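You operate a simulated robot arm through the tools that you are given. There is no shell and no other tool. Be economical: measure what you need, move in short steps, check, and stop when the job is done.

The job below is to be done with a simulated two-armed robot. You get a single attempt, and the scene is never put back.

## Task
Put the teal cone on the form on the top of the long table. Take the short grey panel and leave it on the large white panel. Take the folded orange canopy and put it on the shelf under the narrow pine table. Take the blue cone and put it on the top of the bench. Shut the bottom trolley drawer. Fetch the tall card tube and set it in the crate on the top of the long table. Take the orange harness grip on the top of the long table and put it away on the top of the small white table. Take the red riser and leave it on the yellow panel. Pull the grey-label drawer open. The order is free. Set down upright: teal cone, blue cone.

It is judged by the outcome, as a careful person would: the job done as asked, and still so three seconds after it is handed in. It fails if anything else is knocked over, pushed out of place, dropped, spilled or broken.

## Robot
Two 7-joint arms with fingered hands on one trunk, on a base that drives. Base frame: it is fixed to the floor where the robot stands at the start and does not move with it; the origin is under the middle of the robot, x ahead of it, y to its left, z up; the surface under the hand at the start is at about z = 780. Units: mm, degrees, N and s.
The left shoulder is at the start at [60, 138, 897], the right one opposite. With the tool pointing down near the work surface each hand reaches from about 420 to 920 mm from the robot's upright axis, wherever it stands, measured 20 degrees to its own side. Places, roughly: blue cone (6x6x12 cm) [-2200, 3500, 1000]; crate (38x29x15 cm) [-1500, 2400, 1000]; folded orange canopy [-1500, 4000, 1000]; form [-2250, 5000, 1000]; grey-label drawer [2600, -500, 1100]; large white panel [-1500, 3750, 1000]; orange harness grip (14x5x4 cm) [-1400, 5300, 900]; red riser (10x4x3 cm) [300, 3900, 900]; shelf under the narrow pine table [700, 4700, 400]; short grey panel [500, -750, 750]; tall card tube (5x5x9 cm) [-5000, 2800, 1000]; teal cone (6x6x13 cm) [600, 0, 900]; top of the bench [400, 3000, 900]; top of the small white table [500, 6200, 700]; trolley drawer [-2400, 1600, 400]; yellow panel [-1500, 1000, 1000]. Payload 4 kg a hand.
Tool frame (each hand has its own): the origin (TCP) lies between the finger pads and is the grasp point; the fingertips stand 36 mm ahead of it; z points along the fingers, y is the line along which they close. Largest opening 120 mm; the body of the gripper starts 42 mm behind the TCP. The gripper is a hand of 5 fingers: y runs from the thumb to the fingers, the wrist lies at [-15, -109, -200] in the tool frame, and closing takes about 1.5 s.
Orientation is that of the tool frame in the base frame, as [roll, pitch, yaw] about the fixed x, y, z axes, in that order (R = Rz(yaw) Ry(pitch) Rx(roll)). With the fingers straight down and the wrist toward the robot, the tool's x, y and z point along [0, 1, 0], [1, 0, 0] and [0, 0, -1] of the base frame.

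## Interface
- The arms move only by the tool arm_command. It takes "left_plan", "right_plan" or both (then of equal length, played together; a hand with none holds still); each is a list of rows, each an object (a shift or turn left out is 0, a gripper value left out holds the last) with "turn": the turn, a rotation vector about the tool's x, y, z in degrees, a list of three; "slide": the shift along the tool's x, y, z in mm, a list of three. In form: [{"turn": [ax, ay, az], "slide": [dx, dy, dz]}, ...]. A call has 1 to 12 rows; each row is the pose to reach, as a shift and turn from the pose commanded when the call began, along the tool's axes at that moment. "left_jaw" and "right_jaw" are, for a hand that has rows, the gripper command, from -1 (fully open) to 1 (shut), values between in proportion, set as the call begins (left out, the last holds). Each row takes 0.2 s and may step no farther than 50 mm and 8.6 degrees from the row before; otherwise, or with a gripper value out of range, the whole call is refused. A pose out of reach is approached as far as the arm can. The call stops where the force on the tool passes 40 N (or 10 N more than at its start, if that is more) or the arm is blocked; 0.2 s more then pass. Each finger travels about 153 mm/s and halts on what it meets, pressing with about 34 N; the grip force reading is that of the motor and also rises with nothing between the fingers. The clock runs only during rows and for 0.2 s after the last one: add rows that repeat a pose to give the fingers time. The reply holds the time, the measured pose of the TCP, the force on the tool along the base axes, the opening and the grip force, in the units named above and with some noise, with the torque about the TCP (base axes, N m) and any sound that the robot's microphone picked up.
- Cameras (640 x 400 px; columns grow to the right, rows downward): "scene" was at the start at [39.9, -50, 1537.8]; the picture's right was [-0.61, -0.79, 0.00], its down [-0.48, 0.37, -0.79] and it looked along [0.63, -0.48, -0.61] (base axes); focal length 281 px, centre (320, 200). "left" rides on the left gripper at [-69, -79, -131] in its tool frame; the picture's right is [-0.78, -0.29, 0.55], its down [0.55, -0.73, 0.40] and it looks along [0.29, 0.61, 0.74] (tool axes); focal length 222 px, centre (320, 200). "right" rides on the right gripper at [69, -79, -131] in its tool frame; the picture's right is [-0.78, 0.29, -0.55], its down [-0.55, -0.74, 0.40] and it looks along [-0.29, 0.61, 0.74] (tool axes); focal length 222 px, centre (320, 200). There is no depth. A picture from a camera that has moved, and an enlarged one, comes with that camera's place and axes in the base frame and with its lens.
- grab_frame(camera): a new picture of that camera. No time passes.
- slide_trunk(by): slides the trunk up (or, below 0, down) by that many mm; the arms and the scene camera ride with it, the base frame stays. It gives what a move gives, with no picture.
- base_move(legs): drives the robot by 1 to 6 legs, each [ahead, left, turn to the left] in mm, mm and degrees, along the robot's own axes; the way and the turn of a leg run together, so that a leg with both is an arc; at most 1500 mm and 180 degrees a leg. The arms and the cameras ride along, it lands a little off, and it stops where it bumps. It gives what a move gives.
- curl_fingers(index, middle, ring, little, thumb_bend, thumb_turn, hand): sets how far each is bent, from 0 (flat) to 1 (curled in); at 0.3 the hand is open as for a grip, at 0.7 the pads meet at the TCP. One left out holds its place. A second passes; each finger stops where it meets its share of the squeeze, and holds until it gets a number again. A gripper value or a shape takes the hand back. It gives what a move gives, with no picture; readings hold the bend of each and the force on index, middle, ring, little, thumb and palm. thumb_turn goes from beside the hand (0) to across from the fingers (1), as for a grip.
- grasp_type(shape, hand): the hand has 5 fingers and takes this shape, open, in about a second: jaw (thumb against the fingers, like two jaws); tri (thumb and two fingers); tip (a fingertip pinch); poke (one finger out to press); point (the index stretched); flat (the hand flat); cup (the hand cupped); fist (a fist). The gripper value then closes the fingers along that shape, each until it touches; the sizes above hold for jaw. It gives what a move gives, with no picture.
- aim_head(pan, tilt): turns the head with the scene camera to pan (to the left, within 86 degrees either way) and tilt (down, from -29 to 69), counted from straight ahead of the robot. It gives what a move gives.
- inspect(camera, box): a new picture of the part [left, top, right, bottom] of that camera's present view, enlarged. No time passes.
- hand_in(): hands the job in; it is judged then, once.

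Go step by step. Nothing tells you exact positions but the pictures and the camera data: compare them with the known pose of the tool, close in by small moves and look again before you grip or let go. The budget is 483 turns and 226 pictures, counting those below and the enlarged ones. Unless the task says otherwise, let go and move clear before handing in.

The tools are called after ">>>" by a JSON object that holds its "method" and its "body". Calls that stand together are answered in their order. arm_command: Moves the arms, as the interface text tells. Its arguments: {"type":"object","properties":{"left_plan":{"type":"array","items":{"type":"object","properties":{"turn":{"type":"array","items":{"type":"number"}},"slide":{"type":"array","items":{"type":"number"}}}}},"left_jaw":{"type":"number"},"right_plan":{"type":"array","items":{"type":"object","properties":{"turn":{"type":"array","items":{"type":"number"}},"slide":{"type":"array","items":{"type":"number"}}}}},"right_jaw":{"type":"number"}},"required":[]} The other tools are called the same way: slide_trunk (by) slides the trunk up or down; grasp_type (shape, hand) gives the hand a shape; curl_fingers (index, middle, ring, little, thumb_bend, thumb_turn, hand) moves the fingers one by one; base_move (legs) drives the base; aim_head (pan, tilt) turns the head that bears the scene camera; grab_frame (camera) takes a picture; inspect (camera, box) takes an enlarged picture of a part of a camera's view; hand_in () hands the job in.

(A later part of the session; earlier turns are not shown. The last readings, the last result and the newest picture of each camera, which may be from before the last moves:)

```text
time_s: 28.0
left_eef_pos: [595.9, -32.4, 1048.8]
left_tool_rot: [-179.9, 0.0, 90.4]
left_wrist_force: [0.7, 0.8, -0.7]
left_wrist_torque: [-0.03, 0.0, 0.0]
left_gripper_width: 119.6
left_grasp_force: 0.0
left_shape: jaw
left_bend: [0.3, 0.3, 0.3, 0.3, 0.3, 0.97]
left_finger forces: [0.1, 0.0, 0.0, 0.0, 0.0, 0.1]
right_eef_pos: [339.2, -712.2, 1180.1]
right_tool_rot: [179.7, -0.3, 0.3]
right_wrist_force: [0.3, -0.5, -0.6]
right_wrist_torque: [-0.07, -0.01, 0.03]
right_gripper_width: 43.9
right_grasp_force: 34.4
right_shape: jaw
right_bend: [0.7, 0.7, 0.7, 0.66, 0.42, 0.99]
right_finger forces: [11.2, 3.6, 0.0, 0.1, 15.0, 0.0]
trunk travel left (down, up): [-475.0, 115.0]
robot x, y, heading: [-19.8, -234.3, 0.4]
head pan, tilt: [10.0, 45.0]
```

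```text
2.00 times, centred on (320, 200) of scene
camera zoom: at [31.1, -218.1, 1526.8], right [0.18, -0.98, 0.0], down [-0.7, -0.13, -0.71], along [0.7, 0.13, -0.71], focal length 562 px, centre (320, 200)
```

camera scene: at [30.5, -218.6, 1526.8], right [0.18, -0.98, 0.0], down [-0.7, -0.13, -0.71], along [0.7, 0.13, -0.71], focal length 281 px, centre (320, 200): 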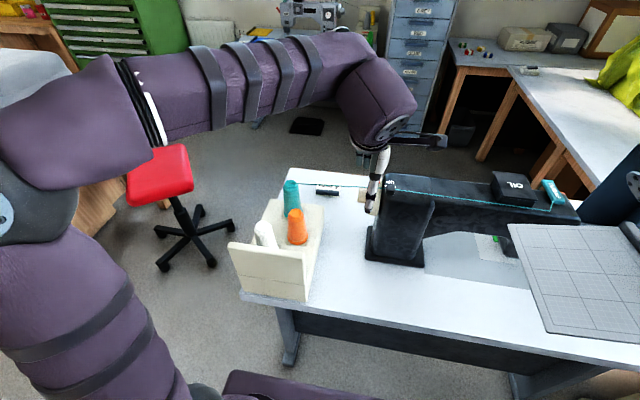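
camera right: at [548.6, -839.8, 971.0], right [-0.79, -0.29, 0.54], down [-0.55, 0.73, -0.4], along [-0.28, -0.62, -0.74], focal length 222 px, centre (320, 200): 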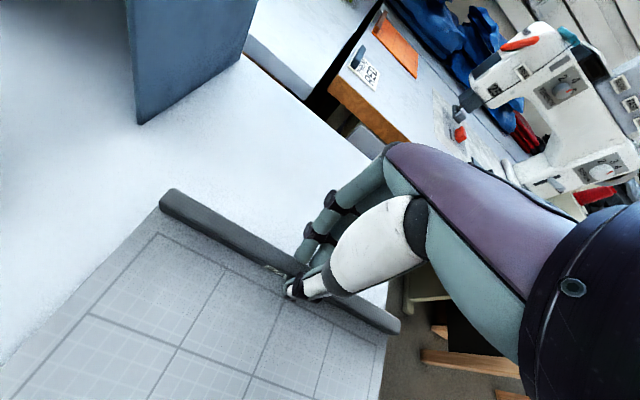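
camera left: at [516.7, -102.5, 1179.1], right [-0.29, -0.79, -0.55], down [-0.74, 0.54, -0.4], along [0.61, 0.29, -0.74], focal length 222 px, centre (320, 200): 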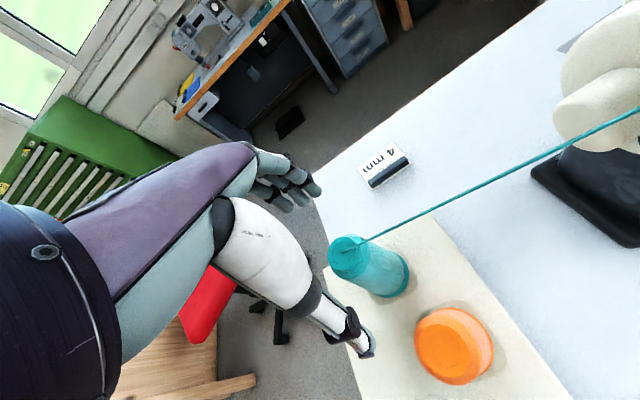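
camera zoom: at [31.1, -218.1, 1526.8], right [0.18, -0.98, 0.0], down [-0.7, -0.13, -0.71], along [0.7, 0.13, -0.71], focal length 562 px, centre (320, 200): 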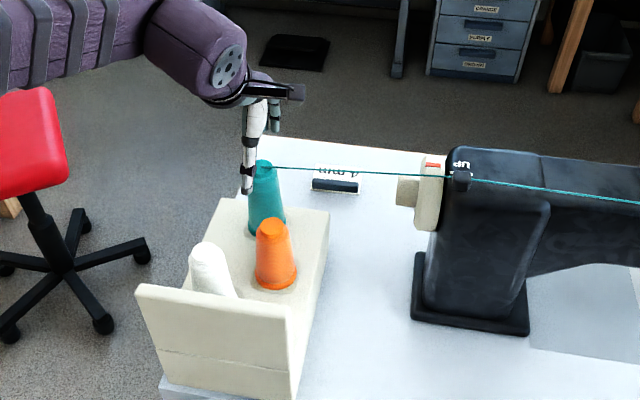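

Alignment is good: the cone lies between thumb and fingers and the thread leaves sideways. I lower around the cone's upper part.

>>> {"method": "arm_command", "body": {"left_plan": [{"slide": [-2, 1, 30]}, {"slide": [-3, 1, 60]}, {"slide": [-3, 1, 78]}]}}

>>> {"method": "inspect", "body": {"camera": "scene", "box": [220, 130, 380, 260]}}

>>> {"method": "grab_frame", "body": {"camera": "left"}}

```text
time_s: 28.8
left_eef_pos: [596.2, -35.8, 970.0]
left_tool_rot: [180.0, 0.0, 90.4]
left_wrist_force: [-0.7, 0.9, -0.5]
left_wrist_torque: [0.01, 0.01, 0.0]
left_gripper_width: 119.9
left_grasp_force: 0.1
left_shape: jaw
left_bend: [0.3, 0.3, 0.3, 0.3, 0.3, 0.97]
left_finger forces: [0.1, 0.0, 0.0, 0.1, 0.1, 0.0]
right_eef_pos: [338.8, -713.2, 1181.9]
right_tool_rot: [179.6, -0.2, 0.3]
right_wrist_force: [0.5, -1.0, -0.5]
right_wrist_torque: [-0.03, 0.0, 0.0]
right_gripper_width: 44.2
right_grasp_force: 33.3
right_shape: jaw
right_bend: [0.7, 0.7, 0.7, 0.66, 0.42, 0.99]
right_finger forces: [11.2, 3.6, 0.1, 0.0, 15.0, 0.0]
trunk travel left (down, up): [-475.0, 115.0]
robot x, y, heading: [-19.9, -231.7, 0.5]
head pan, tilt: [10.0, 45.0]
```

```text
3.08 times, centred on (300, 195) of scene
camera zoom: at [30.8, -218.4, 1526.8], right [0.18, -0.98, 0.0], down [-0.7, -0.13, -0.71], along [0.7, 0.13, -0.71], focal length 865 px, centre (382, 215)
```

zoom: 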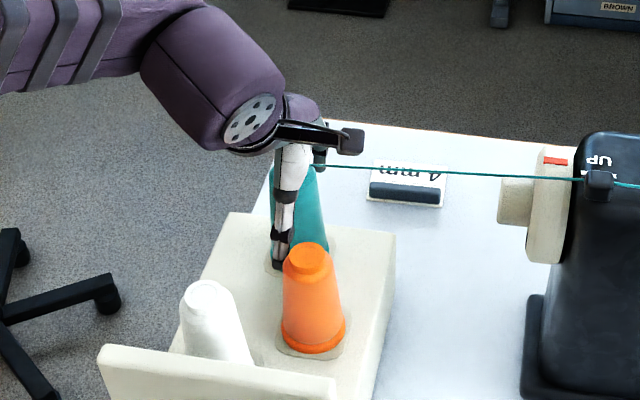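

```text
193 pictures are left
camera left: at [517.7, -105.5, 1100.8], right [-0.29, -0.79, -0.55], down [-0.74, 0.55, -0.4], along [0.61, 0.29, -0.74], focal length 222 px, centre (320, 200)
```

left: 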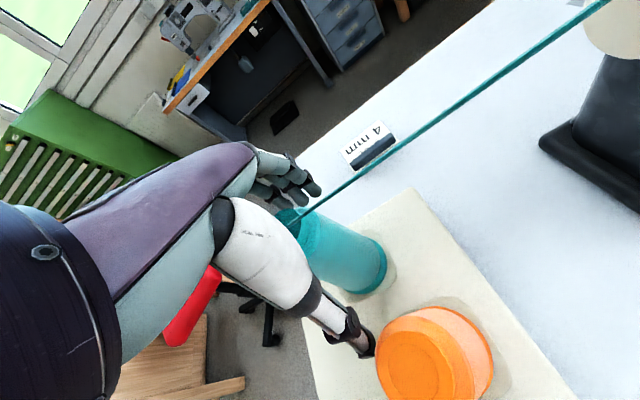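

The TCP projects right onto the cone's axis. I close the left hand.

>>> {"method": "arm_command", "body": {"left_jaw": 1, "left_plan": [{"slide": [0, 0, 0]}, {"slide": [0, 0, 0]}, {"slide": [0, 0, 0]}, {"slide": [0, 0, 0]}, {"slide": [0, 0, 0]}, {"slide": [0, 0, 0]}, {"slide": [0, 0, 0]}, {"slide": [0, 0, 0]}]}}

>>> {"method": "inspect", "body": {"camera": "scene", "box": [220, 130, 380, 260]}}

```text
time_s: 30.6
left_eef_pos: [597.0, -36.2, 970.8]
left_tool_rot: [-180.0, 0.0, 90.3]
left_wrist_force: [-1.1, 0.1, -0.7]
left_wrist_torque: [-0.01, 0.02, -0.02]
left_gripper_width: 42.5
left_grasp_force: 33.8
left_shape: jaw
left_bend: [0.46, 0.49, 0.54, 0.71, 0.68, 1.0]
left_finger forces: [17.4, 10.5, 0.0, 0.0, 29.2, 0.0]
right_eef_pos: [337.6, -712.9, 1180.9]
right_tool_rot: [179.7, -0.2, 0.3]
right_wrist_force: [0.0, 0.0, -0.5]
right_wrist_torque: [-0.01, 0.0, -0.02]
right_gripper_width: 44.1
right_grasp_force: 34.0
right_shape: jaw
right_bend: [0.7, 0.7, 0.7, 0.66, 0.42, 0.99]
right_finger forces: [11.2, 3.5, 0.0, 0.1, 15.0, 0.0]
trunk travel left (down, up): [-475.0, 115.0]
robot x, y, heading: [-18.2, -233.6, 0.4]
head pan, tilt: [10.0, 45.0]
```

```text
3.08 times, centred on (300, 195) of scene
camera zoom: at [30.4, -218.5, 1526.8], right [0.18, -0.98, 0.0], down [-0.7, -0.13, -0.71], along [0.7, 0.13, -0.71], focal length 865 px, centre (382, 215)
```

zoom: 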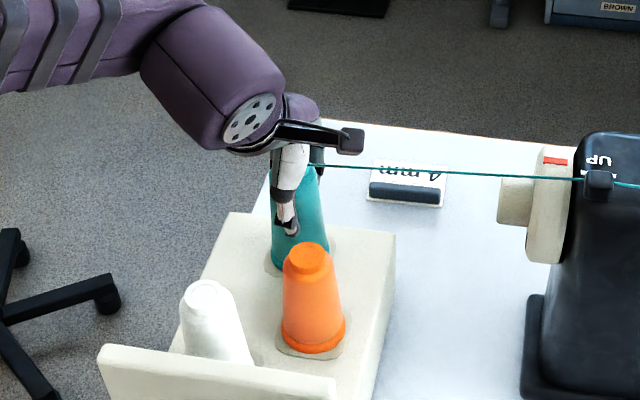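

Gripped on the cone. I lift in small steps, watching the thread and the force.

>>> {"method": "arm_command", "body": {"left_plan": [{"slide": [0, 0, -10]}, {"slide": [0, 0, -20]}, {"slide": [0, 0, -30]}, {"slide": [0, 0, -40]}]}}

>>> {"method": "inspect", "body": {"camera": "scene", "box": [220, 100, 420, 260]}}

```text
time_s: 31.6
left_eef_pos: [596.7, -37.5, 1010.6]
left_tool_rot: [-179.9, -0.1, 90.3]
left_wrist_force: [-0.8, -0.1, -0.7]
left_wrist_torque: [-0.01, 0.02, -0.01]
left_gripper_width: 42.0
left_grasp_force: 33.9
left_shape: jaw
left_bend: [0.46, 0.49, 0.54, 0.71, 0.68, 1.0]
left_finger forces: [17.7, 10.6, 0.1, 0.1, 28.9, 0.0]
right_eef_pos: [339.3, -714.2, 1180.5]
right_tool_rot: [179.7, -0.3, 0.3]
right_wrist_force: [-0.3, -0.2, 0.0]
right_wrist_torque: [-0.03, -0.01, -0.01]
right_gripper_width: 44.5
right_grasp_force: 34.2
right_shape: jaw
right_bend: [0.7, 0.7, 0.7, 0.66, 0.42, 0.99]
right_finger forces: [11.3, 3.6, 0.1, 0.0, 15.0, 0.0]
trunk travel left (down, up): [-475.0, 115.0]
robot x, y, heading: [-21.9, -237.1, 0.3]
head pan, tilt: [10.0, 45.0]
```

```text
2.50 times, centred on (320, 180) of scene
camera zoom: at [30.5, -218.5, 1526.8], right [0.18, -0.98, 0.0], down [-0.7, -0.13, -0.71], along [0.7, 0.13, -0.71], focal length 702 px, centre (320, 250)
```

zoom: 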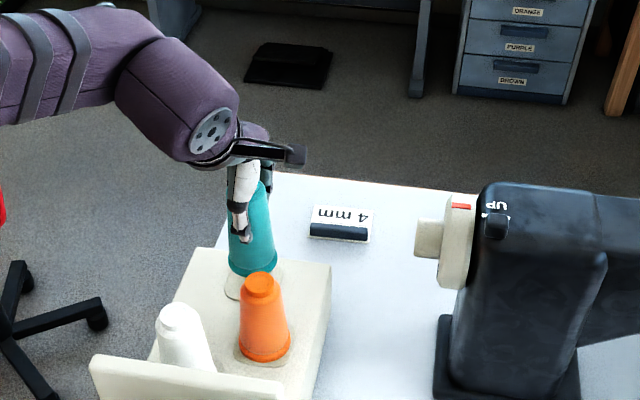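

The thread came off cleanly and the cone is free. I bring it in, back away from the table, turn left and look north.

>>> {"method": "arm_command", "body": {"left_plan": [{"slide": [0, 0, -45]}, {"slide": [0, 0, -90]}, {"slide": [0, 0, -135]}, {"slide": [0, -40, -160]}, {"slide": [-20, -80, -160]}, {"slide": [-40, -120, -160]}, {"slide": [-60, -147, -160]}]}}

>>> {"method": "base_move", "body": {"legs": [[-300, 0, 0], [0, 0, 90]]}}

>>> {"method": "aim_head", "body": {"pan": 20, "tilt": 25}}

>>> {"method": "grab_frame", "body": {"camera": "scene"}}

>>> {"method": "aim_head", "body": {"pan": 80, "tilt": 25}}

>>> {"method": "grab_frame", "body": {"camera": "scene"}}

```text
time_s: 33.2
left_eef_pos: [444.9, -97.9, 1170.5]
left_tool_rot: [179.9, 0.0, 90.4]
left_wrist_force: [-0.3, 1.6, -1.0]
left_wrist_torque: [-0.01, 0.05, 0.0]
left_gripper_width: 42.1
left_grasp_force: 34.3
left_shape: jaw
left_bend: [0.46, 0.49, 0.54, 0.71, 0.68, 1.0]
left_finger forces: [17.8, 10.7, 0.0, 0.1, 29.0, 0.1]
right_eef_pos: [338.6, -714.6, 1181.0]
right_tool_rot: [179.7, -0.3, 0.2]
right_wrist_force: [-0.4, -0.2, -0.8]
right_wrist_torque: [-0.03, -0.02, 0.03]
right_gripper_width: 44.3
right_grasp_force: 33.6
right_shape: jaw
right_bend: [0.7, 0.7, 0.7, 0.66, 0.42, 0.99]
right_finger forces: [11.2, 3.7, 0.0, 0.0, 15.0, 0.1]
trunk travel left (down, up): [-475.0, 115.0]
robot x, y, heading: [-24.1, -235.7, 0.4]
head pan, tilt: [10.0, 45.0]
```

```text
time_s: 39.0
left_eef_pos: [-458.2, 232.7, 1168.9]
left_tool_rot: [-180.0, 0.0, 179.2]
left_wrist_force: [0.5, -0.7, -1.7]
left_wrist_torque: [-0.03, -0.02, -0.02]
left_gripper_width: 41.9
left_grasp_force: 33.8
left_shape: jaw
left_bend: [0.46, 0.49, 0.54, 0.71, 0.68, 1.0]
left_finger forces: [17.7, 10.9, 0.0, 0.1, 28.6, 0.0]
right_eef_pos: [153.5, 112.6, 1180.9]
right_tool_rot: [179.7, -0.3, 89.1]
right_wrist_force: [-0.1, -0.6, -0.2]
right_wrist_torque: [-0.01, -0.05, 0.0]
right_gripper_width: 44.4
right_grasp_force: 34.1
right_shape: jaw
right_bend: [0.7, 0.7, 0.7, 0.66, 0.42, 0.99]
right_finger forces: [11.0, 3.5, 0.1, 0.1, 14.7, 0.1]
trunk travel left (down, up): [-475.0, 115.0]
robot x, y, heading: [-329.2, -236.9, 89.4]
head pan, tilt: [10.0, 45.0]
```

```text
time_s: 39.9
left_eef_pos: [-458.8, 232.1, 1169.0]
left_tool_rot: [180.0, -0.1, 179.2]
left_wrist_force: [-0.2, -0.1, -1.3]
left_wrist_torque: [-0.01, -0.03, -0.01]
left_gripper_width: 41.7
left_grasp_force: 33.5
left_shape: jaw
left_bend: [0.46, 0.49, 0.54, 0.71, 0.68, 1.0]
left_finger forces: [17.6, 10.8, 0.0, 0.1, 28.6, 0.1]
right_eef_pos: [154.0, 111.2, 1181.5]
right_tool_rot: [179.7, -0.3, 89.0]
right_wrist_force: [0.6, -0.5, -0.3]
right_wrist_torque: [-0.02, -0.05, 0.0]
right_gripper_width: 44.2
right_grasp_force: 34.3
right_shape: jaw
right_bend: [0.7, 0.7, 0.7, 0.66, 0.42, 0.99]
right_finger forces: [11.0, 3.5, 0.0, 0.0, 14.7, 0.0]
trunk travel left (down, up): [-475.0, 115.0]
robot x, y, heading: [-332.5, -239.6, 88.9]
head pan, tilt: [20.0, 25.0]
```

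```text
190 pictures are left
camera scene: at [-359.8, -178.0, 1557.3], right [0.94, 0.33, 0.0], down [0.14, -0.4, -0.91], along [-0.3, 0.86, -0.42], focal length 281 px, centre (320, 200)
```

scene: 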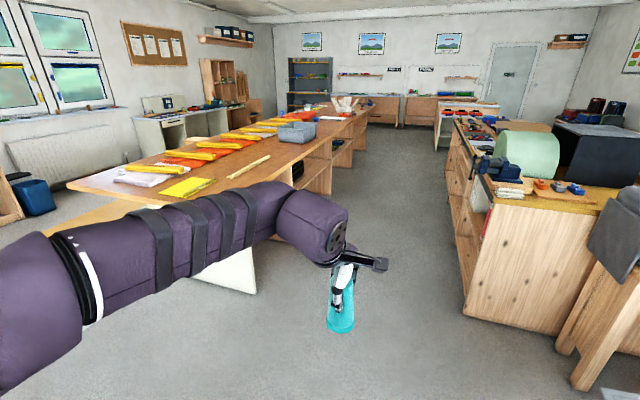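

```text
time_s: 41.2
left_eef_pos: [-457.4, 233.0, 1169.5]
left_tool_rot: [180.0, 0.0, 179.2]
left_wrist_force: [0.1, -0.1, -1.9]
left_wrist_torque: [-0.02, -0.02, -0.02]
left_gripper_width: 41.9
left_grasp_force: 34.3
left_shape: jaw
left_bend: [0.46, 0.49, 0.54, 0.71, 0.68, 1.0]
left_finger forces: [17.6, 10.8, 0.0, 0.0, 28.5, 0.0]
right_eef_pos: [154.2, 110.5, 1180.7]
right_tool_rot: [179.7, -0.3, 89.2]
right_wrist_force: [0.2, 0.6, -1.0]
right_wrist_torque: [0.0, -0.04, 0.04]
right_gripper_width: 44.2
right_grasp_force: 34.0
right_shape: jaw
right_bend: [0.7, 0.7, 0.7, 0.66, 0.42, 0.99]
right_finger forces: [11.0, 3.5, 0.0, 0.0, 14.7, 0.0]
trunk travel left (down, up): [-475.0, 115.0]
robot x, y, heading: [-329.8, -240.0, 89.3]
head pan, tilt: [80.0, 25.0]
```

```text
189 pictures are left
camera scene: at [-420.0, -247.7, 1557.4], right [0.19, 0.98, 0.0], down [0.42, -0.08, -0.91], along [-0.89, 0.17, -0.42], focal length 281 px, centre (320, 200)
```

scene: 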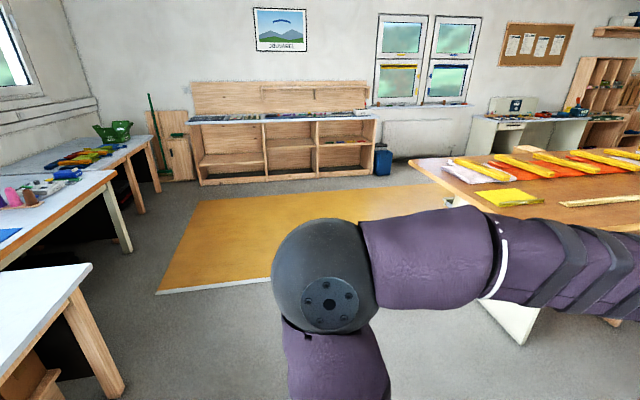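

The long table runs north with wood top at about x -1400…; corridor between it and the bench is clear. I drive up the corridor and look west at the table.

>>> {"method": "base_move", "body": {"legs": [[1300, 330, 0], [900, 0, 0]]}}

>>> {"method": "aim_head", "body": {"pan": 80, "tilt": 30}}

>>> {"method": "grab_frame", "body": {"camera": "scene"}}

>>> {"method": "aim_head", "body": {"pan": 30, "tilt": 25}}

>>> {"method": "grab_frame", "body": {"camera": "scene"}}

```text
time_s: 52.1
left_eef_pos: [-755.8, 2408.3, 1168.6]
left_tool_rot: [-179.9, 0.0, 179.8]
left_wrist_force: [0.5, -0.7, -1.1]
left_wrist_torque: [-0.03, 0.0, -0.01]
left_gripper_width: 42.0
left_grasp_force: 34.2
left_shape: jaw
left_bend: [0.46, 0.49, 0.54, 0.71, 0.68, 1.0]
left_finger forces: [17.7, 10.9, 0.1, 0.0, 28.6, 0.1]
right_eef_pos: [-142.5, 2295.0, 1180.6]
right_tool_rot: [179.8, -0.3, 89.8]
right_wrist_force: [-0.3, -0.6, 0.4]
right_wrist_torque: [0.01, -0.03, 0.02]
right_gripper_width: 44.1
right_grasp_force: 34.7
right_shape: jaw
right_bend: [0.7, 0.7, 0.7, 0.66, 0.42, 0.99]
right_finger forces: [11.0, 3.5, 0.0, 0.0, 14.8, 0.1]
trunk travel left (down, up): [-475.0, 115.0]
robot x, y, heading: [-622.0, 1938.1, 90.2]
head pan, tilt: [80.0, 25.0]
```

```text
time_s: 52.8
left_eef_pos: [-756.3, 2408.2, 1169.5]
left_tool_rot: [180.0, -0.1, 180.0]
left_wrist_force: [0.7, 0.0, -2.2]
left_wrist_torque: [-0.03, 0.02, 0.01]
left_gripper_width: 42.2
left_grasp_force: 34.6
left_shape: jaw
left_bend: [0.46, 0.49, 0.54, 0.71, 0.68, 1.0]
left_finger forces: [17.7, 10.7, 0.0, 0.0, 28.6, 0.0]
right_eef_pos: [-141.8, 2294.8, 1181.0]
right_tool_rot: [179.7, -0.3, 89.7]
right_wrist_force: [0.7, -0.1, -0.7]
right_wrist_torque: [-0.01, -0.02, -0.03]
right_gripper_width: 44.4
right_grasp_force: 34.5
right_shape: jaw
right_bend: [0.7, 0.7, 0.7, 0.66, 0.42, 0.99]
right_finger forces: [10.9, 3.5, 0.0, 0.1, 14.7, 0.0]
trunk travel left (down, up): [-475.0, 115.0]
robot x, y, heading: [-623.6, 1937.1, 89.9]
head pan, tilt: [80.0, 30.0]
```

```text
188 pictures are left
camera scene: at [-710.1, 1928.6, 1549.4], right [0.18, 0.98, 0.0], down [0.49, -0.09, -0.87], along [-0.85, 0.15, -0.5], focal length 281 px, centre (320, 200)
```

scene: 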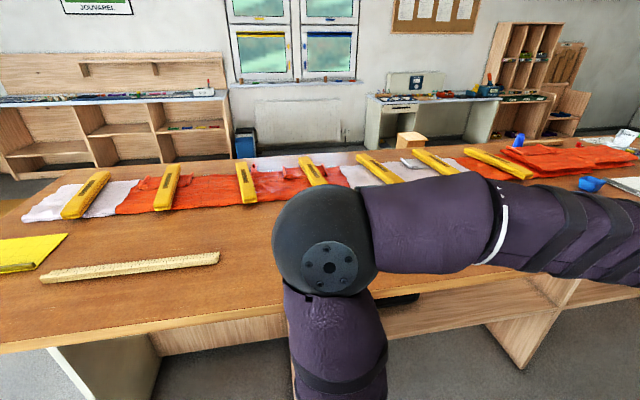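

```text
time_s: 53.9
left_eef_pos: [-755.5, 2408.6, 1169.5]
left_tool_rot: [180.0, 0.0, 179.9]
left_wrist_force: [0.2, -0.3, -1.5]
left_wrist_torque: [-0.04, -0.01, 0.0]
left_gripper_width: 41.9
left_grasp_force: 34.4
left_shape: jaw
left_bend: [0.46, 0.49, 0.54, 0.71, 0.68, 1.0]
left_finger forces: [17.8, 10.9, 0.0, 0.0, 28.6, 0.0]
right_eef_pos: [-141.6, 2294.2, 1181.0]
right_tool_rot: [179.8, -0.3, 89.8]
right_wrist_force: [0.3, 0.6, -0.8]
right_wrist_torque: [0.0, 0.01, 0.01]
right_gripper_width: 44.3
right_grasp_force: 33.7
right_shape: jaw
right_bend: [0.7, 0.7, 0.7, 0.66, 0.42, 0.99]
right_finger forces: [10.9, 3.5, 0.0, 0.0, 14.7, 0.0]
trunk travel left (down, up): [-475.0, 115.0]
robot x, y, heading: [-621.6, 1938.3, 90.0]
head pan, tilt: [30.0, 25.0]
```

```text
187 pictures are left
camera scene: at [-667.0, 1992.5, 1557.4], right [0.87, 0.5, 0.0], down [0.21, -0.37, -0.91], along [-0.45, 0.79, -0.42], focal length 281 px, centre (320, 200)
```

scene: 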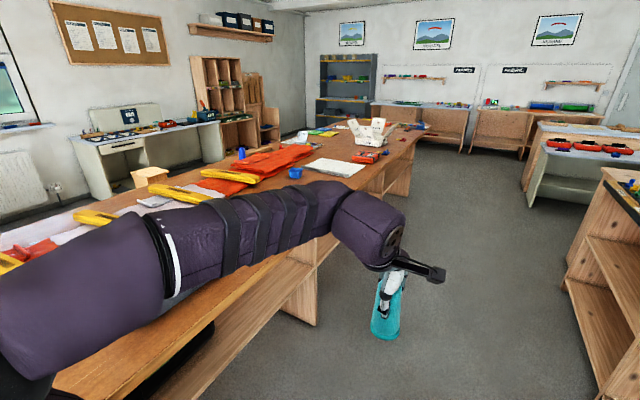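

The white panel, orange canopy and blue cone are further up. I drive on to about y=3500.

>>> {"method": "base_move", "body": {"legs": [[1400, 0, 0]]}}

>>> {"method": "aim_head", "body": {"pan": 80, "tilt": 30}}

>>> {"method": "grab_frame", "body": {"camera": "scene"}}

>>> {"method": "aim_head", "body": {"pan": 35, "tilt": 30}}

>>> {"method": "grab_frame", "body": {"camera": "scene"}}

```text
time_s: 60.8
left_eef_pos: [-789.8, 3779.0, 1168.7]
left_tool_rot: [-179.9, 0.0, -178.3]
left_wrist_force: [0.4, 0.7, -1.4]
left_wrist_torque: [-0.04, -0.02, 0.01]
left_gripper_width: 42.1
left_grasp_force: 33.8
left_shape: jaw
left_bend: [0.46, 0.49, 0.54, 0.71, 0.68, 1.0]
left_finger forces: [17.7, 10.8, 0.0, 0.0, 28.6, 0.0]
right_eef_pos: [-172.3, 3684.7, 1181.8]
right_tool_rot: [179.8, -0.3, 91.7]
right_wrist_force: [0.0, 0.0, -1.0]
right_wrist_torque: [-0.01, -0.01, 0.0]
right_gripper_width: 44.4
right_grasp_force: 34.1
right_shape: jaw
right_bend: [0.7, 0.7, 0.7, 0.66, 0.42, 0.99]
right_finger forces: [11.0, 3.5, 0.0, 0.0, 14.7, 0.0]
trunk travel left (down, up): [-475.0, 115.0]
robot x, y, heading: [-643.8, 3313.0, 91.6]
head pan, tilt: [30.0, 25.0]
```

```text
time_s: 62.0
left_eef_pos: [-789.1, 3777.8, 1167.9]
left_tool_rot: [-180.0, 0.0, -178.3]
left_wrist_force: [-0.6, 0.2, -1.3]
left_wrist_torque: [0.0, -0.01, -0.03]
left_gripper_width: 42.1
left_grasp_force: 33.8
left_shape: jaw
left_bend: [0.46, 0.49, 0.54, 0.71, 0.68, 1.0]
left_finger forces: [17.6, 10.8, 0.1, 0.0, 28.6, 0.0]
right_eef_pos: [-172.3, 3684.6, 1181.0]
right_tool_rot: [179.7, -0.3, 91.6]
right_wrist_force: [0.2, -0.9, -0.4]
right_wrist_torque: [0.02, -0.02, -0.02]
right_gripper_width: 44.2
right_grasp_force: 34.1
right_shape: jaw
right_bend: [0.7, 0.7, 0.7, 0.66, 0.42, 0.99]
right_finger forces: [11.0, 3.5, 0.0, 0.1, 14.7, 0.1]
trunk travel left (down, up): [-475.0, 115.0]
robot x, y, heading: [-640.5, 3315.0, 91.7]
head pan, tilt: [80.0, 30.0]
```

```text
186 pictures are left
camera scene: at [-728.3, 3300.2, 1549.4], right [0.15, 0.99, 0.0], down [0.49, -0.07, -0.87], along [-0.86, 0.13, -0.5], focal length 281 px, centre (320, 200)
```

scene: 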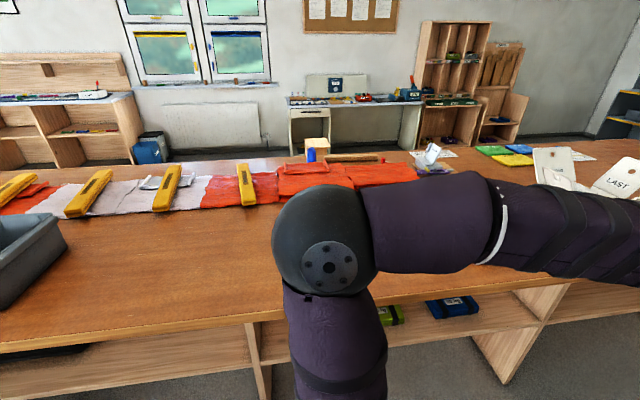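

```text
time_s: 63.1
left_eef_pos: [-790.2, 3779.1, 1168.4]
left_tool_rot: [-180.0, 0.1, -178.4]
left_wrist_force: [-0.4, -0.1, -2.0]
left_wrist_torque: [-0.02, 0.02, -0.01]
left_gripper_width: 41.8
left_grasp_force: 34.5
left_shape: jaw
left_bend: [0.46, 0.49, 0.54, 0.71, 0.68, 1.0]
left_finger forces: [17.8, 10.8, 0.0, 0.1, 28.6, 0.0]
right_eef_pos: [-172.3, 3683.9, 1180.4]
right_tool_rot: [179.7, -0.2, 91.6]
right_wrist_force: [0.1, -0.2, -0.2]
right_wrist_torque: [0.0, 0.0, 0.01]
right_gripper_width: 44.2
right_grasp_force: 33.5
right_shape: jaw
right_bend: [0.7, 0.7, 0.7, 0.66, 0.42, 0.99]
right_finger forces: [11.0, 3.5, 0.0, 0.1, 14.7, 0.0]
trunk travel left (down, up): [-475.0, 115.0]
robot x, y, heading: [-640.9, 3313.8, 91.3]
head pan, tilt: [35.0, 30.0]
```

```text
185 pictures are left
camera scene: at [-692.9, 3359.5, 1549.4], right [0.8, 0.6, 0.0], down [0.3, -0.4, -0.87], along [-0.52, 0.69, -0.5], focal length 281 px, centre (320, 200)
```

scene: 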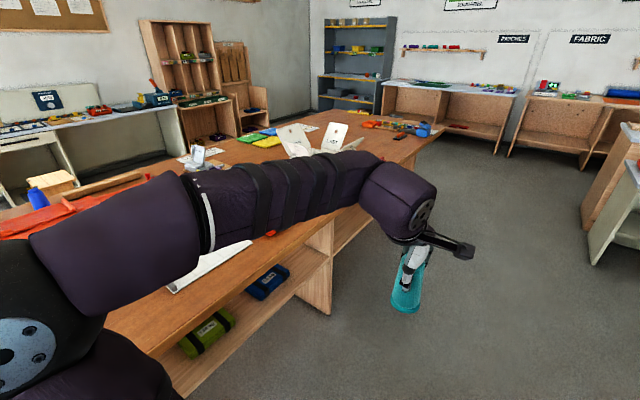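

White panel sits under my left arm's view. I move up and turn to face the table squarely.

>>> {"method": "base_move", "body": {"legs": [[150, 0, 0], [0, 0, 88]]}}

>>> {"method": "aim_head", "body": {"pan": 0, "tilt": 35}}

>>> {"method": "grab_frame", "body": {"camera": "scene"}}

```text
time_s: 68.2
left_eef_pos: [-1118.6, 3352.4, 1169.1]
left_tool_rot: [180.0, 0.0, -92.2]
left_wrist_force: [-0.1, -0.8, -1.6]
left_wrist_torque: [0.02, 0.02, 0.0]
left_gripper_width: 41.6
left_grasp_force: 34.1
left_shape: jaw
left_bend: [0.46, 0.49, 0.54, 0.71, 0.69, 1.0]
left_finger forces: [17.6, 10.7, 0.0, 0.1, 28.3, 0.0]
right_eef_pos: [-982.1, 3962.2, 1181.0]
right_tool_rot: [179.7, -0.3, 177.7]
right_wrist_force: [-0.1, -0.8, -1.0]
right_wrist_torque: [-0.01, 0.02, 0.0]
right_gripper_width: 44.3
right_grasp_force: 33.6
right_shape: jaw
right_bend: [0.7, 0.7, 0.7, 0.66, 0.42, 0.99]
right_finger forces: [10.9, 3.4, 0.0, 0.1, 14.5, 0.1]
trunk travel left (down, up): [-475.0, 115.0]
robot x, y, heading: [-640.1, 3467.6, 178.0]
head pan, tilt: [35.0, 30.0]
```

```text
time_s: 69.2
left_eef_pos: [-1119.0, 3352.8, 1169.2]
left_tool_rot: [-180.0, 0.2, -92.2]
left_wrist_force: [0.4, 0.3, -1.4]
left_wrist_torque: [0.01, 0.01, -0.02]
left_gripper_width: 41.9
left_grasp_force: 34.6
left_shape: jaw
left_bend: [0.46, 0.49, 0.54, 0.71, 0.69, 1.0]
left_finger forces: [17.6, 10.8, 0.0, 0.0, 28.4, 0.0]
right_eef_pos: [-983.5, 3961.9, 1181.6]
right_tool_rot: [179.6, -0.3, 177.7]
right_wrist_force: [0.3, -1.2, -0.7]
right_wrist_torque: [0.04, 0.05, 0.01]
right_gripper_width: 44.2
right_grasp_force: 33.8
right_shape: jaw
right_bend: [0.7, 0.7, 0.7, 0.66, 0.42, 0.99]
right_finger forces: [10.9, 3.5, 0.0, 0.1, 14.5, 0.0]
trunk travel left (down, up): [-475.0, 115.0]
robot x, y, heading: [-645.6, 3468.4, 177.6]
head pan, tilt: [0.0, 35.0]
```

```text
184 pictures are left
camera scene: at [-702.5, 3474.6, 1541.6], right [0.04, 1.0, 0.0], down [0.57, -0.02, -0.82], along [-0.82, 0.03, -0.57], focal length 281 px, centre (320, 200)
```

scene: 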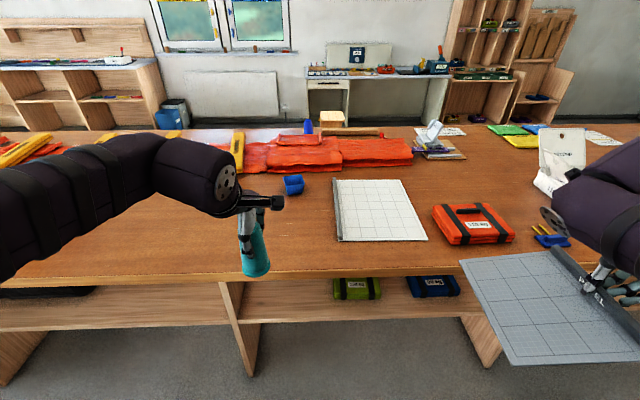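

The white panel lies at about x -1434…-1854, y 3572…3900, table top z≈855; the orange folded canopy is right next to it. I drive closer.

>>> {"method": "base_move", "body": {"legs": [[270, -105, 2]]}}

>>> {"method": "aim_head", "body": {"pan": 0, "tilt": 45}}

>>> {"method": "grab_frame", "body": {"camera": "scene"}}

```text
time_s: 71.2
left_eef_pos: [-1385.8, 3448.8, 1168.7]
left_tool_rot: [-180.0, -0.1, -90.2]
left_wrist_force: [-0.3, 0.7, -1.7]
left_wrist_torque: [0.03, -0.02, -0.02]
left_gripper_width: 41.7
left_grasp_force: 33.7
left_shape: jaw
left_bend: [0.46, 0.49, 0.54, 0.71, 0.69, 1.0]
left_finger forces: [17.6, 10.8, 0.1, 0.0, 28.3, 0.1]
right_eef_pos: [-1268.3, 4062.3, 1179.5]
right_tool_rot: [179.8, -0.1, 179.6]
right_wrist_force: [0.7, 1.0, -0.3]
right_wrist_torque: [0.02, -0.01, 0.01]
right_gripper_width: 44.2
right_grasp_force: 34.3
right_shape: jaw
right_bend: [0.7, 0.7, 0.7, 0.66, 0.42, 0.99]
right_finger forces: [10.9, 3.4, 0.0, 0.0, 14.6, 0.0]
trunk travel left (down, up): [-475.0, 115.0]
robot x, y, heading: [-919.2, 3579.8, 179.9]
head pan, tilt: [0.0, 35.0]
```

```text
time_s: 71.9
left_eef_pos: [-1384.7, 3448.4, 1169.6]
left_tool_rot: [180.0, 0.0, -90.3]
left_wrist_force: [0.2, 1.2, -2.4]
left_wrist_torque: [0.01, -0.02, -0.01]
left_gripper_width: 41.8
left_grasp_force: 33.9
left_shape: jaw
left_bend: [0.46, 0.49, 0.54, 0.71, 0.69, 1.0]
left_finger forces: [17.6, 10.7, 0.0, 0.0, 28.2, 0.0]
right_eef_pos: [-1269.1, 4061.7, 1180.7]
right_tool_rot: [179.6, -0.4, 179.7]
right_wrist_force: [0.8, -0.5, -1.2]
right_wrist_torque: [0.05, -0.05, 0.02]
right_gripper_width: 44.4
right_grasp_force: 33.6
right_shape: jaw
right_bend: [0.7, 0.7, 0.7, 0.66, 0.42, 0.99]
right_finger forces: [10.8, 3.4, 0.1, 0.1, 14.5, 0.0]
trunk travel left (down, up): [-475.0, 115.0]
robot x, y, heading: [-911.4, 3581.3, 179.8]
head pan, tilt: [0.0, 45.0]
```

```text
183 pictures are left
camera scene: at [-965.4, 3583.9, 1526.8], right [0.0, 1.0, 0.0], down [0.71, 0.0, -0.71], along [-0.71, 0.0, -0.71], focal length 281 px, centre (320, 200)
```

scene: 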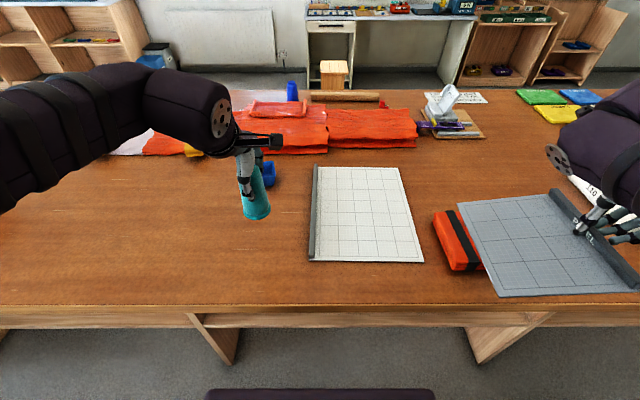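

Combining the two views gives table height ≈934 and white panel centre ≈(-1535,3702). I carry the grey panel over it and check.

>>> {"method": "arm_command", "body": {"right_plan": [{"slide": [33, -34, 0]}, {"slide": [66, -68, 0]}, {"slide": [100, -102, 0]}, {"slide": [133, -137, 0]}, {"slide": [166, -171, 0]}, {"slide": [200, -205, 0]}, {"slide": [233, -240, 20]}, {"slide": [266, -274, 45]}, {"slide": [266, -274, 85]}]}}

>>> {"method": "grab_frame", "body": {"camera": "scene"}}

>>> {"method": "grab_frame", "body": {"camera": "right"}}

```text
refused: row 7 steps farther than a row can; nothing moved
```

```text
182 pictures are left
camera scene: at [-965.4, 3583.9, 1526.8], right [0.0, 1.0, 0.0], down [0.71, 0.0, -0.71], along [-0.71, 0.0, -0.71], focal length 281 px, centre (320, 200)
```

scene: 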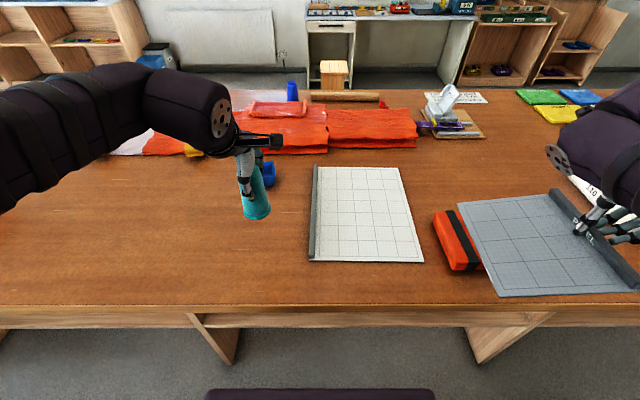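

```text
181 pictures are left
camera right: at [-1337.8, 3982.9, 1311.9], right [0.79, 0.28, 0.54], down [0.54, -0.74, -0.4], along [0.29, 0.61, -0.74], focal length 222 px, centre (320, 200)
```

right: 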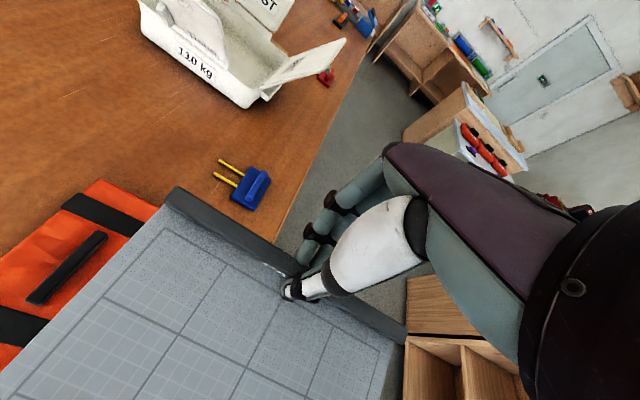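

I keep the steps shorter (max 50 mm) for the same move.

>>> {"method": "arm_command", "body": {"right_plan": [{"slide": [33, -34, 0]}, {"slide": [66, -68, 0]}, {"slide": [100, -102, 0]}, {"slide": [133, -136, 0]}, {"slide": [166, -170, 0]}, {"slide": [200, -204, 0]}, {"slide": [233, -238, 10]}, {"slide": [266, -272, 20]}, {"slide": [266, -274, 55]}, {"slide": [266, -274, 95]}]}}

>>> {"method": "grab_frame", "body": {"camera": "scene"}}

>>> {"method": "grab_frame", "body": {"camera": "right"}}

```text
time_s: 74.1
left_eef_pos: [-1385.9, 3446.5, 1168.2]
left_tool_rot: [-180.0, 0.1, -90.2]
left_wrist_force: [-0.3, 0.1, -2.1]
left_wrist_torque: [0.02, -0.02, 0.01]
left_gripper_width: 41.9
left_grasp_force: 33.9
left_shape: jaw
left_bend: [0.46, 0.49, 0.54, 0.71, 0.69, 1.0]
left_finger forces: [17.5, 10.9, 0.1, 0.1, 28.3, 0.0]
right_eef_pos: [-1535.0, 3788.6, 1085.7]
right_tool_rot: [179.7, -0.3, 179.8]
right_wrist_force: [-0.8, 0.7, -0.8]
right_wrist_torque: [0.01, 0.0, 0.0]
right_gripper_width: 44.1
right_grasp_force: 33.7
right_shape: jaw
right_bend: [0.7, 0.7, 0.7, 0.66, 0.42, 0.99]
right_finger forces: [10.9, 3.4, 0.0, 0.0, 14.5, 0.0]
trunk travel left (down, up): [-475.0, 115.0]
robot x, y, heading: [-919.9, 3581.5, 179.6]
head pan, tilt: [0.0, 45.0]
```

```text
180 pictures are left
camera scene: at [-966.0, 3583.4, 1526.8], right [0.0, 1.0, 0.0], down [0.71, 0.0, -0.71], along [-0.71, 0.0, -0.71], focal length 281 px, centre (320, 200)
```

scene: 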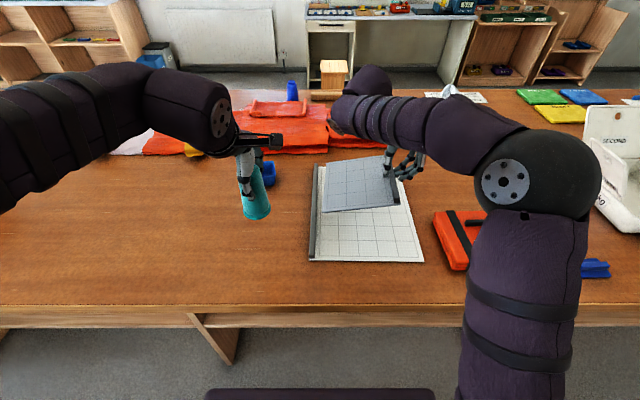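

```text
179 pictures are left
camera right: at [-1604.0, 3709.3, 1216.5], right [0.79, 0.28, 0.54], down [0.54, -0.74, -0.4], along [0.29, 0.61, -0.73], focal length 222 px, centre (320, 200)
```

right: 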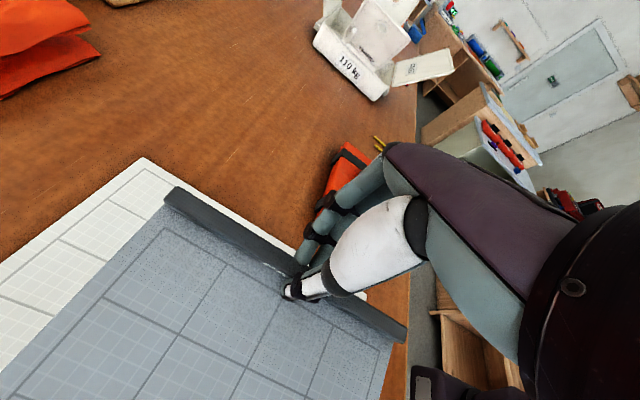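

Estimates agree with the right camera (white far corner ≈(-1718,3841)). I lower until it touches.

>>> {"method": "arm_command", "body": {"right_plan": [{"slide": [0, -5, 40]}, {"slide": [0, -5, 75]}, {"slide": [0, -5, 90]}, {"slide": [0, -5, 96]}, {"slide": [0, -5, 100]}]}}

>>> {"method": "grab_frame", "body": {"camera": "right"}}

```text
time_s: 75.3
left_eef_pos: [-1383.9, 3447.9, 1168.4]
left_tool_rot: [180.0, 0.1, -90.4]
left_wrist_force: [0.2, -0.6, -1.7]
left_wrist_torque: [0.02, -0.02, 0.0]
left_gripper_width: 41.6
left_grasp_force: 33.6
left_shape: jaw
left_bend: [0.46, 0.49, 0.54, 0.71, 0.69, 1.0]
left_finger forces: [17.6, 10.9, 0.1, 0.0, 28.3, 0.0]
right_eef_pos: [-1535.8, 3783.6, 986.5]
right_tool_rot: [179.6, -0.3, 179.8]
right_wrist_force: [-0.2, 1.3, 0.0]
right_wrist_torque: [-0.1, 0.07, -0.02]
right_gripper_width: 43.8
right_grasp_force: 34.4
right_shape: jaw
right_bend: [0.7, 0.7, 0.7, 0.66, 0.42, 0.99]
right_finger forces: [10.5, 2.9, 0.0, 0.1, 13.6, 0.1]
trunk travel left (down, up): [-475.0, 115.0]
robot x, y, heading: [-915.5, 3582.8, 179.9]
head pan, tilt: [0.0, 45.0]
```

```text
178 pictures are left
camera right: at [-1605.2, 3705.4, 1117.9], right [0.79, 0.28, 0.54], down [0.54, -0.74, -0.4], along [0.29, 0.61, -0.74], focal length 222 px, centre (320, 200)
```

right: 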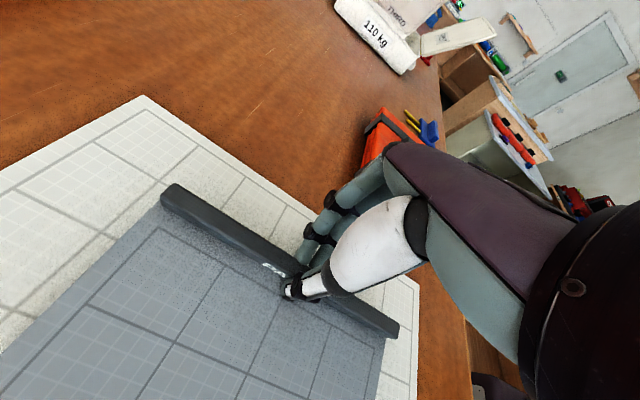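

Almost in contact. A few mm more, watching the force.

>>> {"method": "arm_command", "body": {"right_plan": [{"slide": [0, 0, 2]}, {"slide": [0, 0, 4]}, {"slide": [0, 0, 6]}]}}

```text
time_s: 76.1
left_eef_pos: [-1384.3, 3445.9, 1168.9]
left_tool_rot: [-179.9, 0.0, -90.2]
left_wrist_force: [-0.3, -0.5, -1.9]
left_wrist_torque: [0.01, 0.0, 0.01]
left_gripper_width: 41.6
left_grasp_force: 34.2
left_shape: jaw
left_bend: [0.46, 0.49, 0.54, 0.71, 0.69, 1.0]
left_finger forces: [17.6, 10.8, 0.0, 0.0, 28.2, 0.0]
right_eef_pos: [-1538.3, 3784.3, 980.9]
right_tool_rot: [179.8, -0.3, 179.8]
right_wrist_force: [0.3, 0.3, 1.6]
right_wrist_torque: [-0.19, 0.04, -0.01]
right_gripper_width: 44.2
right_grasp_force: 34.0
right_shape: jaw
right_bend: [0.7, 0.7, 0.7, 0.66, 0.42, 0.99]
right_finger forces: [10.0, 3.0, 0.1, 0.0, 14.3, 0.1]
trunk travel left (down, up): [-475.0, 115.0]
robot x, y, heading: [-913.8, 3575.1, 179.7]
head pan, tilt: [0.0, 45.0]
```

>>> {"method": "arm_command", "body": {"right_plan": [{"slide": [0, 0, 2]}, {"slide": [0, 0, 4]}]}}

>>> {"method": "arm_command", "body": {"right_jaw": -1, "right_plan": [{"slide": [0, 0, 0]}, {"slide": [0, 0, 0]}, {"slide": [0, 0, -2]}, {"slide": [0, 0, -4]}, {"slide": [0, 0, -4]}, {"slide": [0, 0, -4]}]}}

>>> {"method": "grab_frame", "body": {"camera": "right"}}

```text
time_s: 76.7
left_eef_pos: [-1384.7, 3449.0, 1168.3]
left_tool_rot: [179.9, 0.0, -90.4]
left_wrist_force: [-0.6, 0.7, -1.9]
left_wrist_torque: [0.01, 0.0, -0.02]
left_gripper_width: 41.4
left_grasp_force: 34.4
left_shape: jaw
left_bend: [0.46, 0.49, 0.54, 0.71, 0.69, 1.0]
left_finger forces: [17.6, 10.8, 0.0, 0.1, 28.4, 0.0]
right_eef_pos: [-1538.7, 3784.9, 977.4]
right_tool_rot: [179.7, -0.3, 179.7]
right_wrist_force: [0.0, 0.5, 1.8]
right_wrist_torque: [-0.24, 0.06, 0.01]
right_gripper_width: 44.0
right_grasp_force: 34.0
right_shape: jaw
right_bend: [0.7, 0.7, 0.7, 0.66, 0.42, 0.99]
right_finger forces: [9.6, 3.1, 0.0, 0.1, 16.3, 0.0]
trunk travel left (down, up): [-475.0, 115.0]
robot x, y, heading: [-915.4, 3579.2, 179.6]
head pan, tilt: [0.0, 45.0]
```

```text
time_s: 78.1
left_eef_pos: [-1383.8, 3448.3, 1168.5]
left_tool_rot: [-180.0, 0.1, -90.3]
left_wrist_force: [-0.4, -0.2, -1.9]
left_wrist_torque: [0.03, -0.02, 0.0]
left_gripper_width: 41.6
left_grasp_force: 34.4
left_shape: jaw
left_bend: [0.46, 0.49, 0.54, 0.71, 0.69, 1.0]
left_finger forces: [17.6, 10.9, 0.1, 0.1, 28.4, 0.0]
right_eef_pos: [-1537.5, 3785.2, 980.5]
right_tool_rot: [179.7, -0.2, 179.7]
right_wrist_force: [-0.9, -0.6, -0.7]
right_wrist_torque: [-0.03, -0.02, 0.02]
right_gripper_width: 119.7
right_grasp_force: 0.1
right_shape: jaw
right_bend: [0.3, 0.3, 0.3, 0.3, 0.3, 0.97]
right_finger forces: [0.1, 0.0, 0.0, 0.0, 0.0, 0.0]
trunk travel left (down, up): [-475.0, 115.0]
robot x, y, heading: [-914.2, 3580.5, 179.7]
head pan, tilt: [0.0, 45.0]
```

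```text
177 pictures are left
camera right: at [-1606.6, 3706.2, 1111.2], right [0.79, 0.28, 0.54], down [0.54, -0.74, -0.4], along [0.29, 0.61, -0.74], focal length 222 px, centre (320, 200)
```

right: 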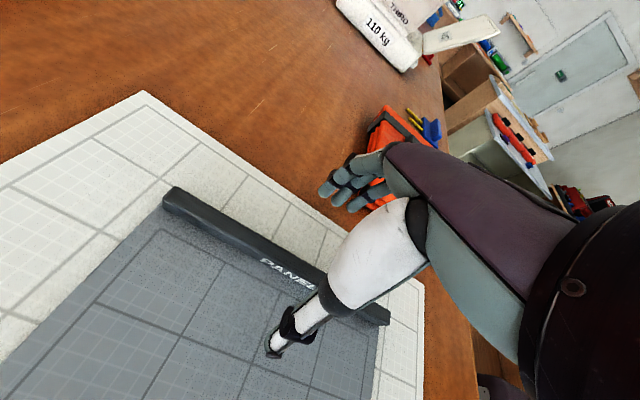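

The grey panel rests on the white panel. I raise the right hand and look at the folded orange canopy beside it.

>>> {"method": "arm_command", "body": {"right_plan": [{"slide": [0, 0, -45]}, {"slide": [0, 0, -90]}, {"slide": [0, 0, -135]}, {"slide": [0, 0, -180]}, {"slide": [-40, 0, -200]}, {"slide": [-80, 20, -200]}, {"slide": [-120, 40, -200]}, {"slide": [-160, 60, -200]}, {"slide": [-190, 90, -200]}]}}

>>> {"method": "grab_frame", "body": {"camera": "scene"}}

>>> {"method": "grab_frame", "body": {"camera": "right"}}

```text
time_s: 80.1
left_eef_pos: [-1383.5, 3448.5, 1169.3]
left_tool_rot: [-180.0, -0.2, -90.2]
left_wrist_force: [0.7, 0.2, -1.3]
left_wrist_torque: [0.0, 0.01, 0.0]
left_gripper_width: 41.8
left_grasp_force: 34.0
left_shape: jaw
left_bend: [0.46, 0.49, 0.54, 0.71, 0.69, 1.0]
left_finger forces: [17.8, 10.8, 0.0, 0.0, 28.4, 0.0]
right_eef_pos: [-1344.8, 3874.9, 1179.7]
right_tool_rot: [179.8, -0.4, 179.8]
right_wrist_force: [-0.6, 0.6, -0.4]
right_wrist_torque: [-0.02, 0.02, 0.02]
right_gripper_width: 120.0
right_grasp_force: 0.1
right_shape: jaw
right_bend: [0.3, 0.3, 0.3, 0.3, 0.3, 0.97]
right_finger forces: [0.0, 0.1, 0.0, 0.0, 0.0, 0.1]
trunk travel left (down, up): [-475.0, 115.0]
robot x, y, heading: [-912.3, 3579.3, 179.9]
head pan, tilt: [0.0, 45.0]
```

```text
176 pictures are left
camera scene: at [-964.5, 3584.7, 1526.8], right [0.0, 1.0, 0.0], down [0.71, 0.0, -0.71], along [-0.71, 0.0, -0.71], focal length 281 px, centre (320, 200)
```

scene: 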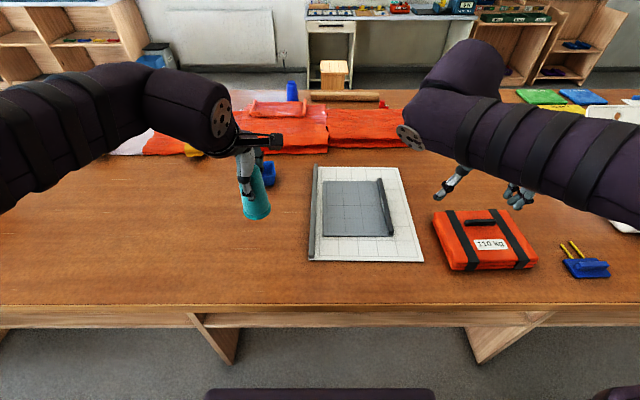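

```text
175 pictures are left
camera right: at [-1414.0, 3796.0, 1311.6], right [0.79, 0.28, 0.54], down [0.54, -0.74, -0.4], along [0.29, 0.61, -0.74], focal length 222 px, centre (320, 200)
```

right: 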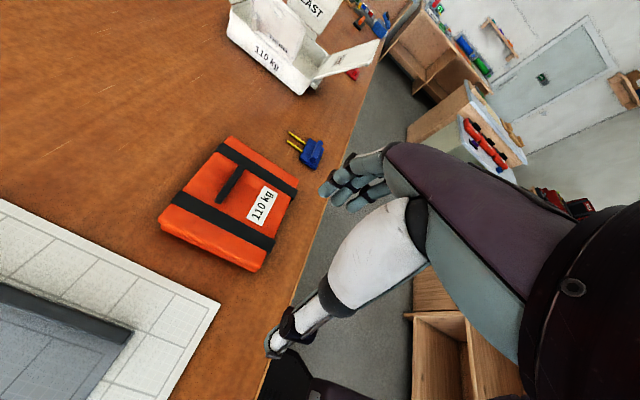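

The grey panel is placed well. The canopy has a dark bar handle along y at about (-1436,3989). I zoom in on it.

>>> {"method": "inspect", "body": {"camera": "scene", "box": [420, 190, 560, 290]}}

>>> {"method": "inspect", "body": {"camera": "right", "box": [140, 120, 320, 280]}}

```text
4.00 times, centred on (490, 240) of scene
camera zoom: at [-964.5, 3584.7, 1526.8], right [0.0, 1.0, 0.0], down [0.71, 0.0, -0.71], along [-0.71, 0.0, -0.71], focal length 1124 px, centre (-360, 40)
```

zoom: 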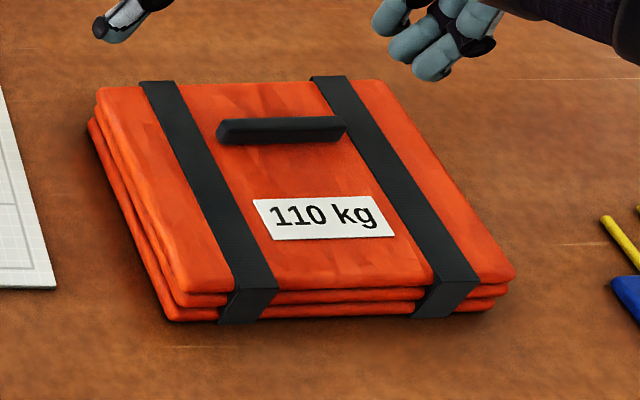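

```text
2.50 times, centred on (230, 200) of right
camera zoom: at [-1414.0, 3796.0, 1311.6], right [0.79, 0.28, 0.54], down [0.54, -0.74, -0.4], along [0.29, 0.61, -0.74], focal length 555 px, centre (545, 200)
```

zoom: 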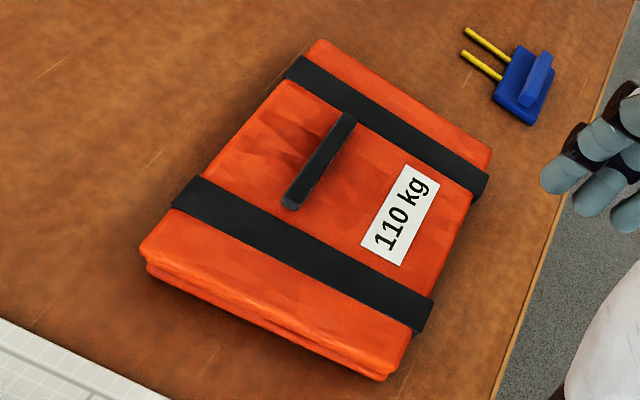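

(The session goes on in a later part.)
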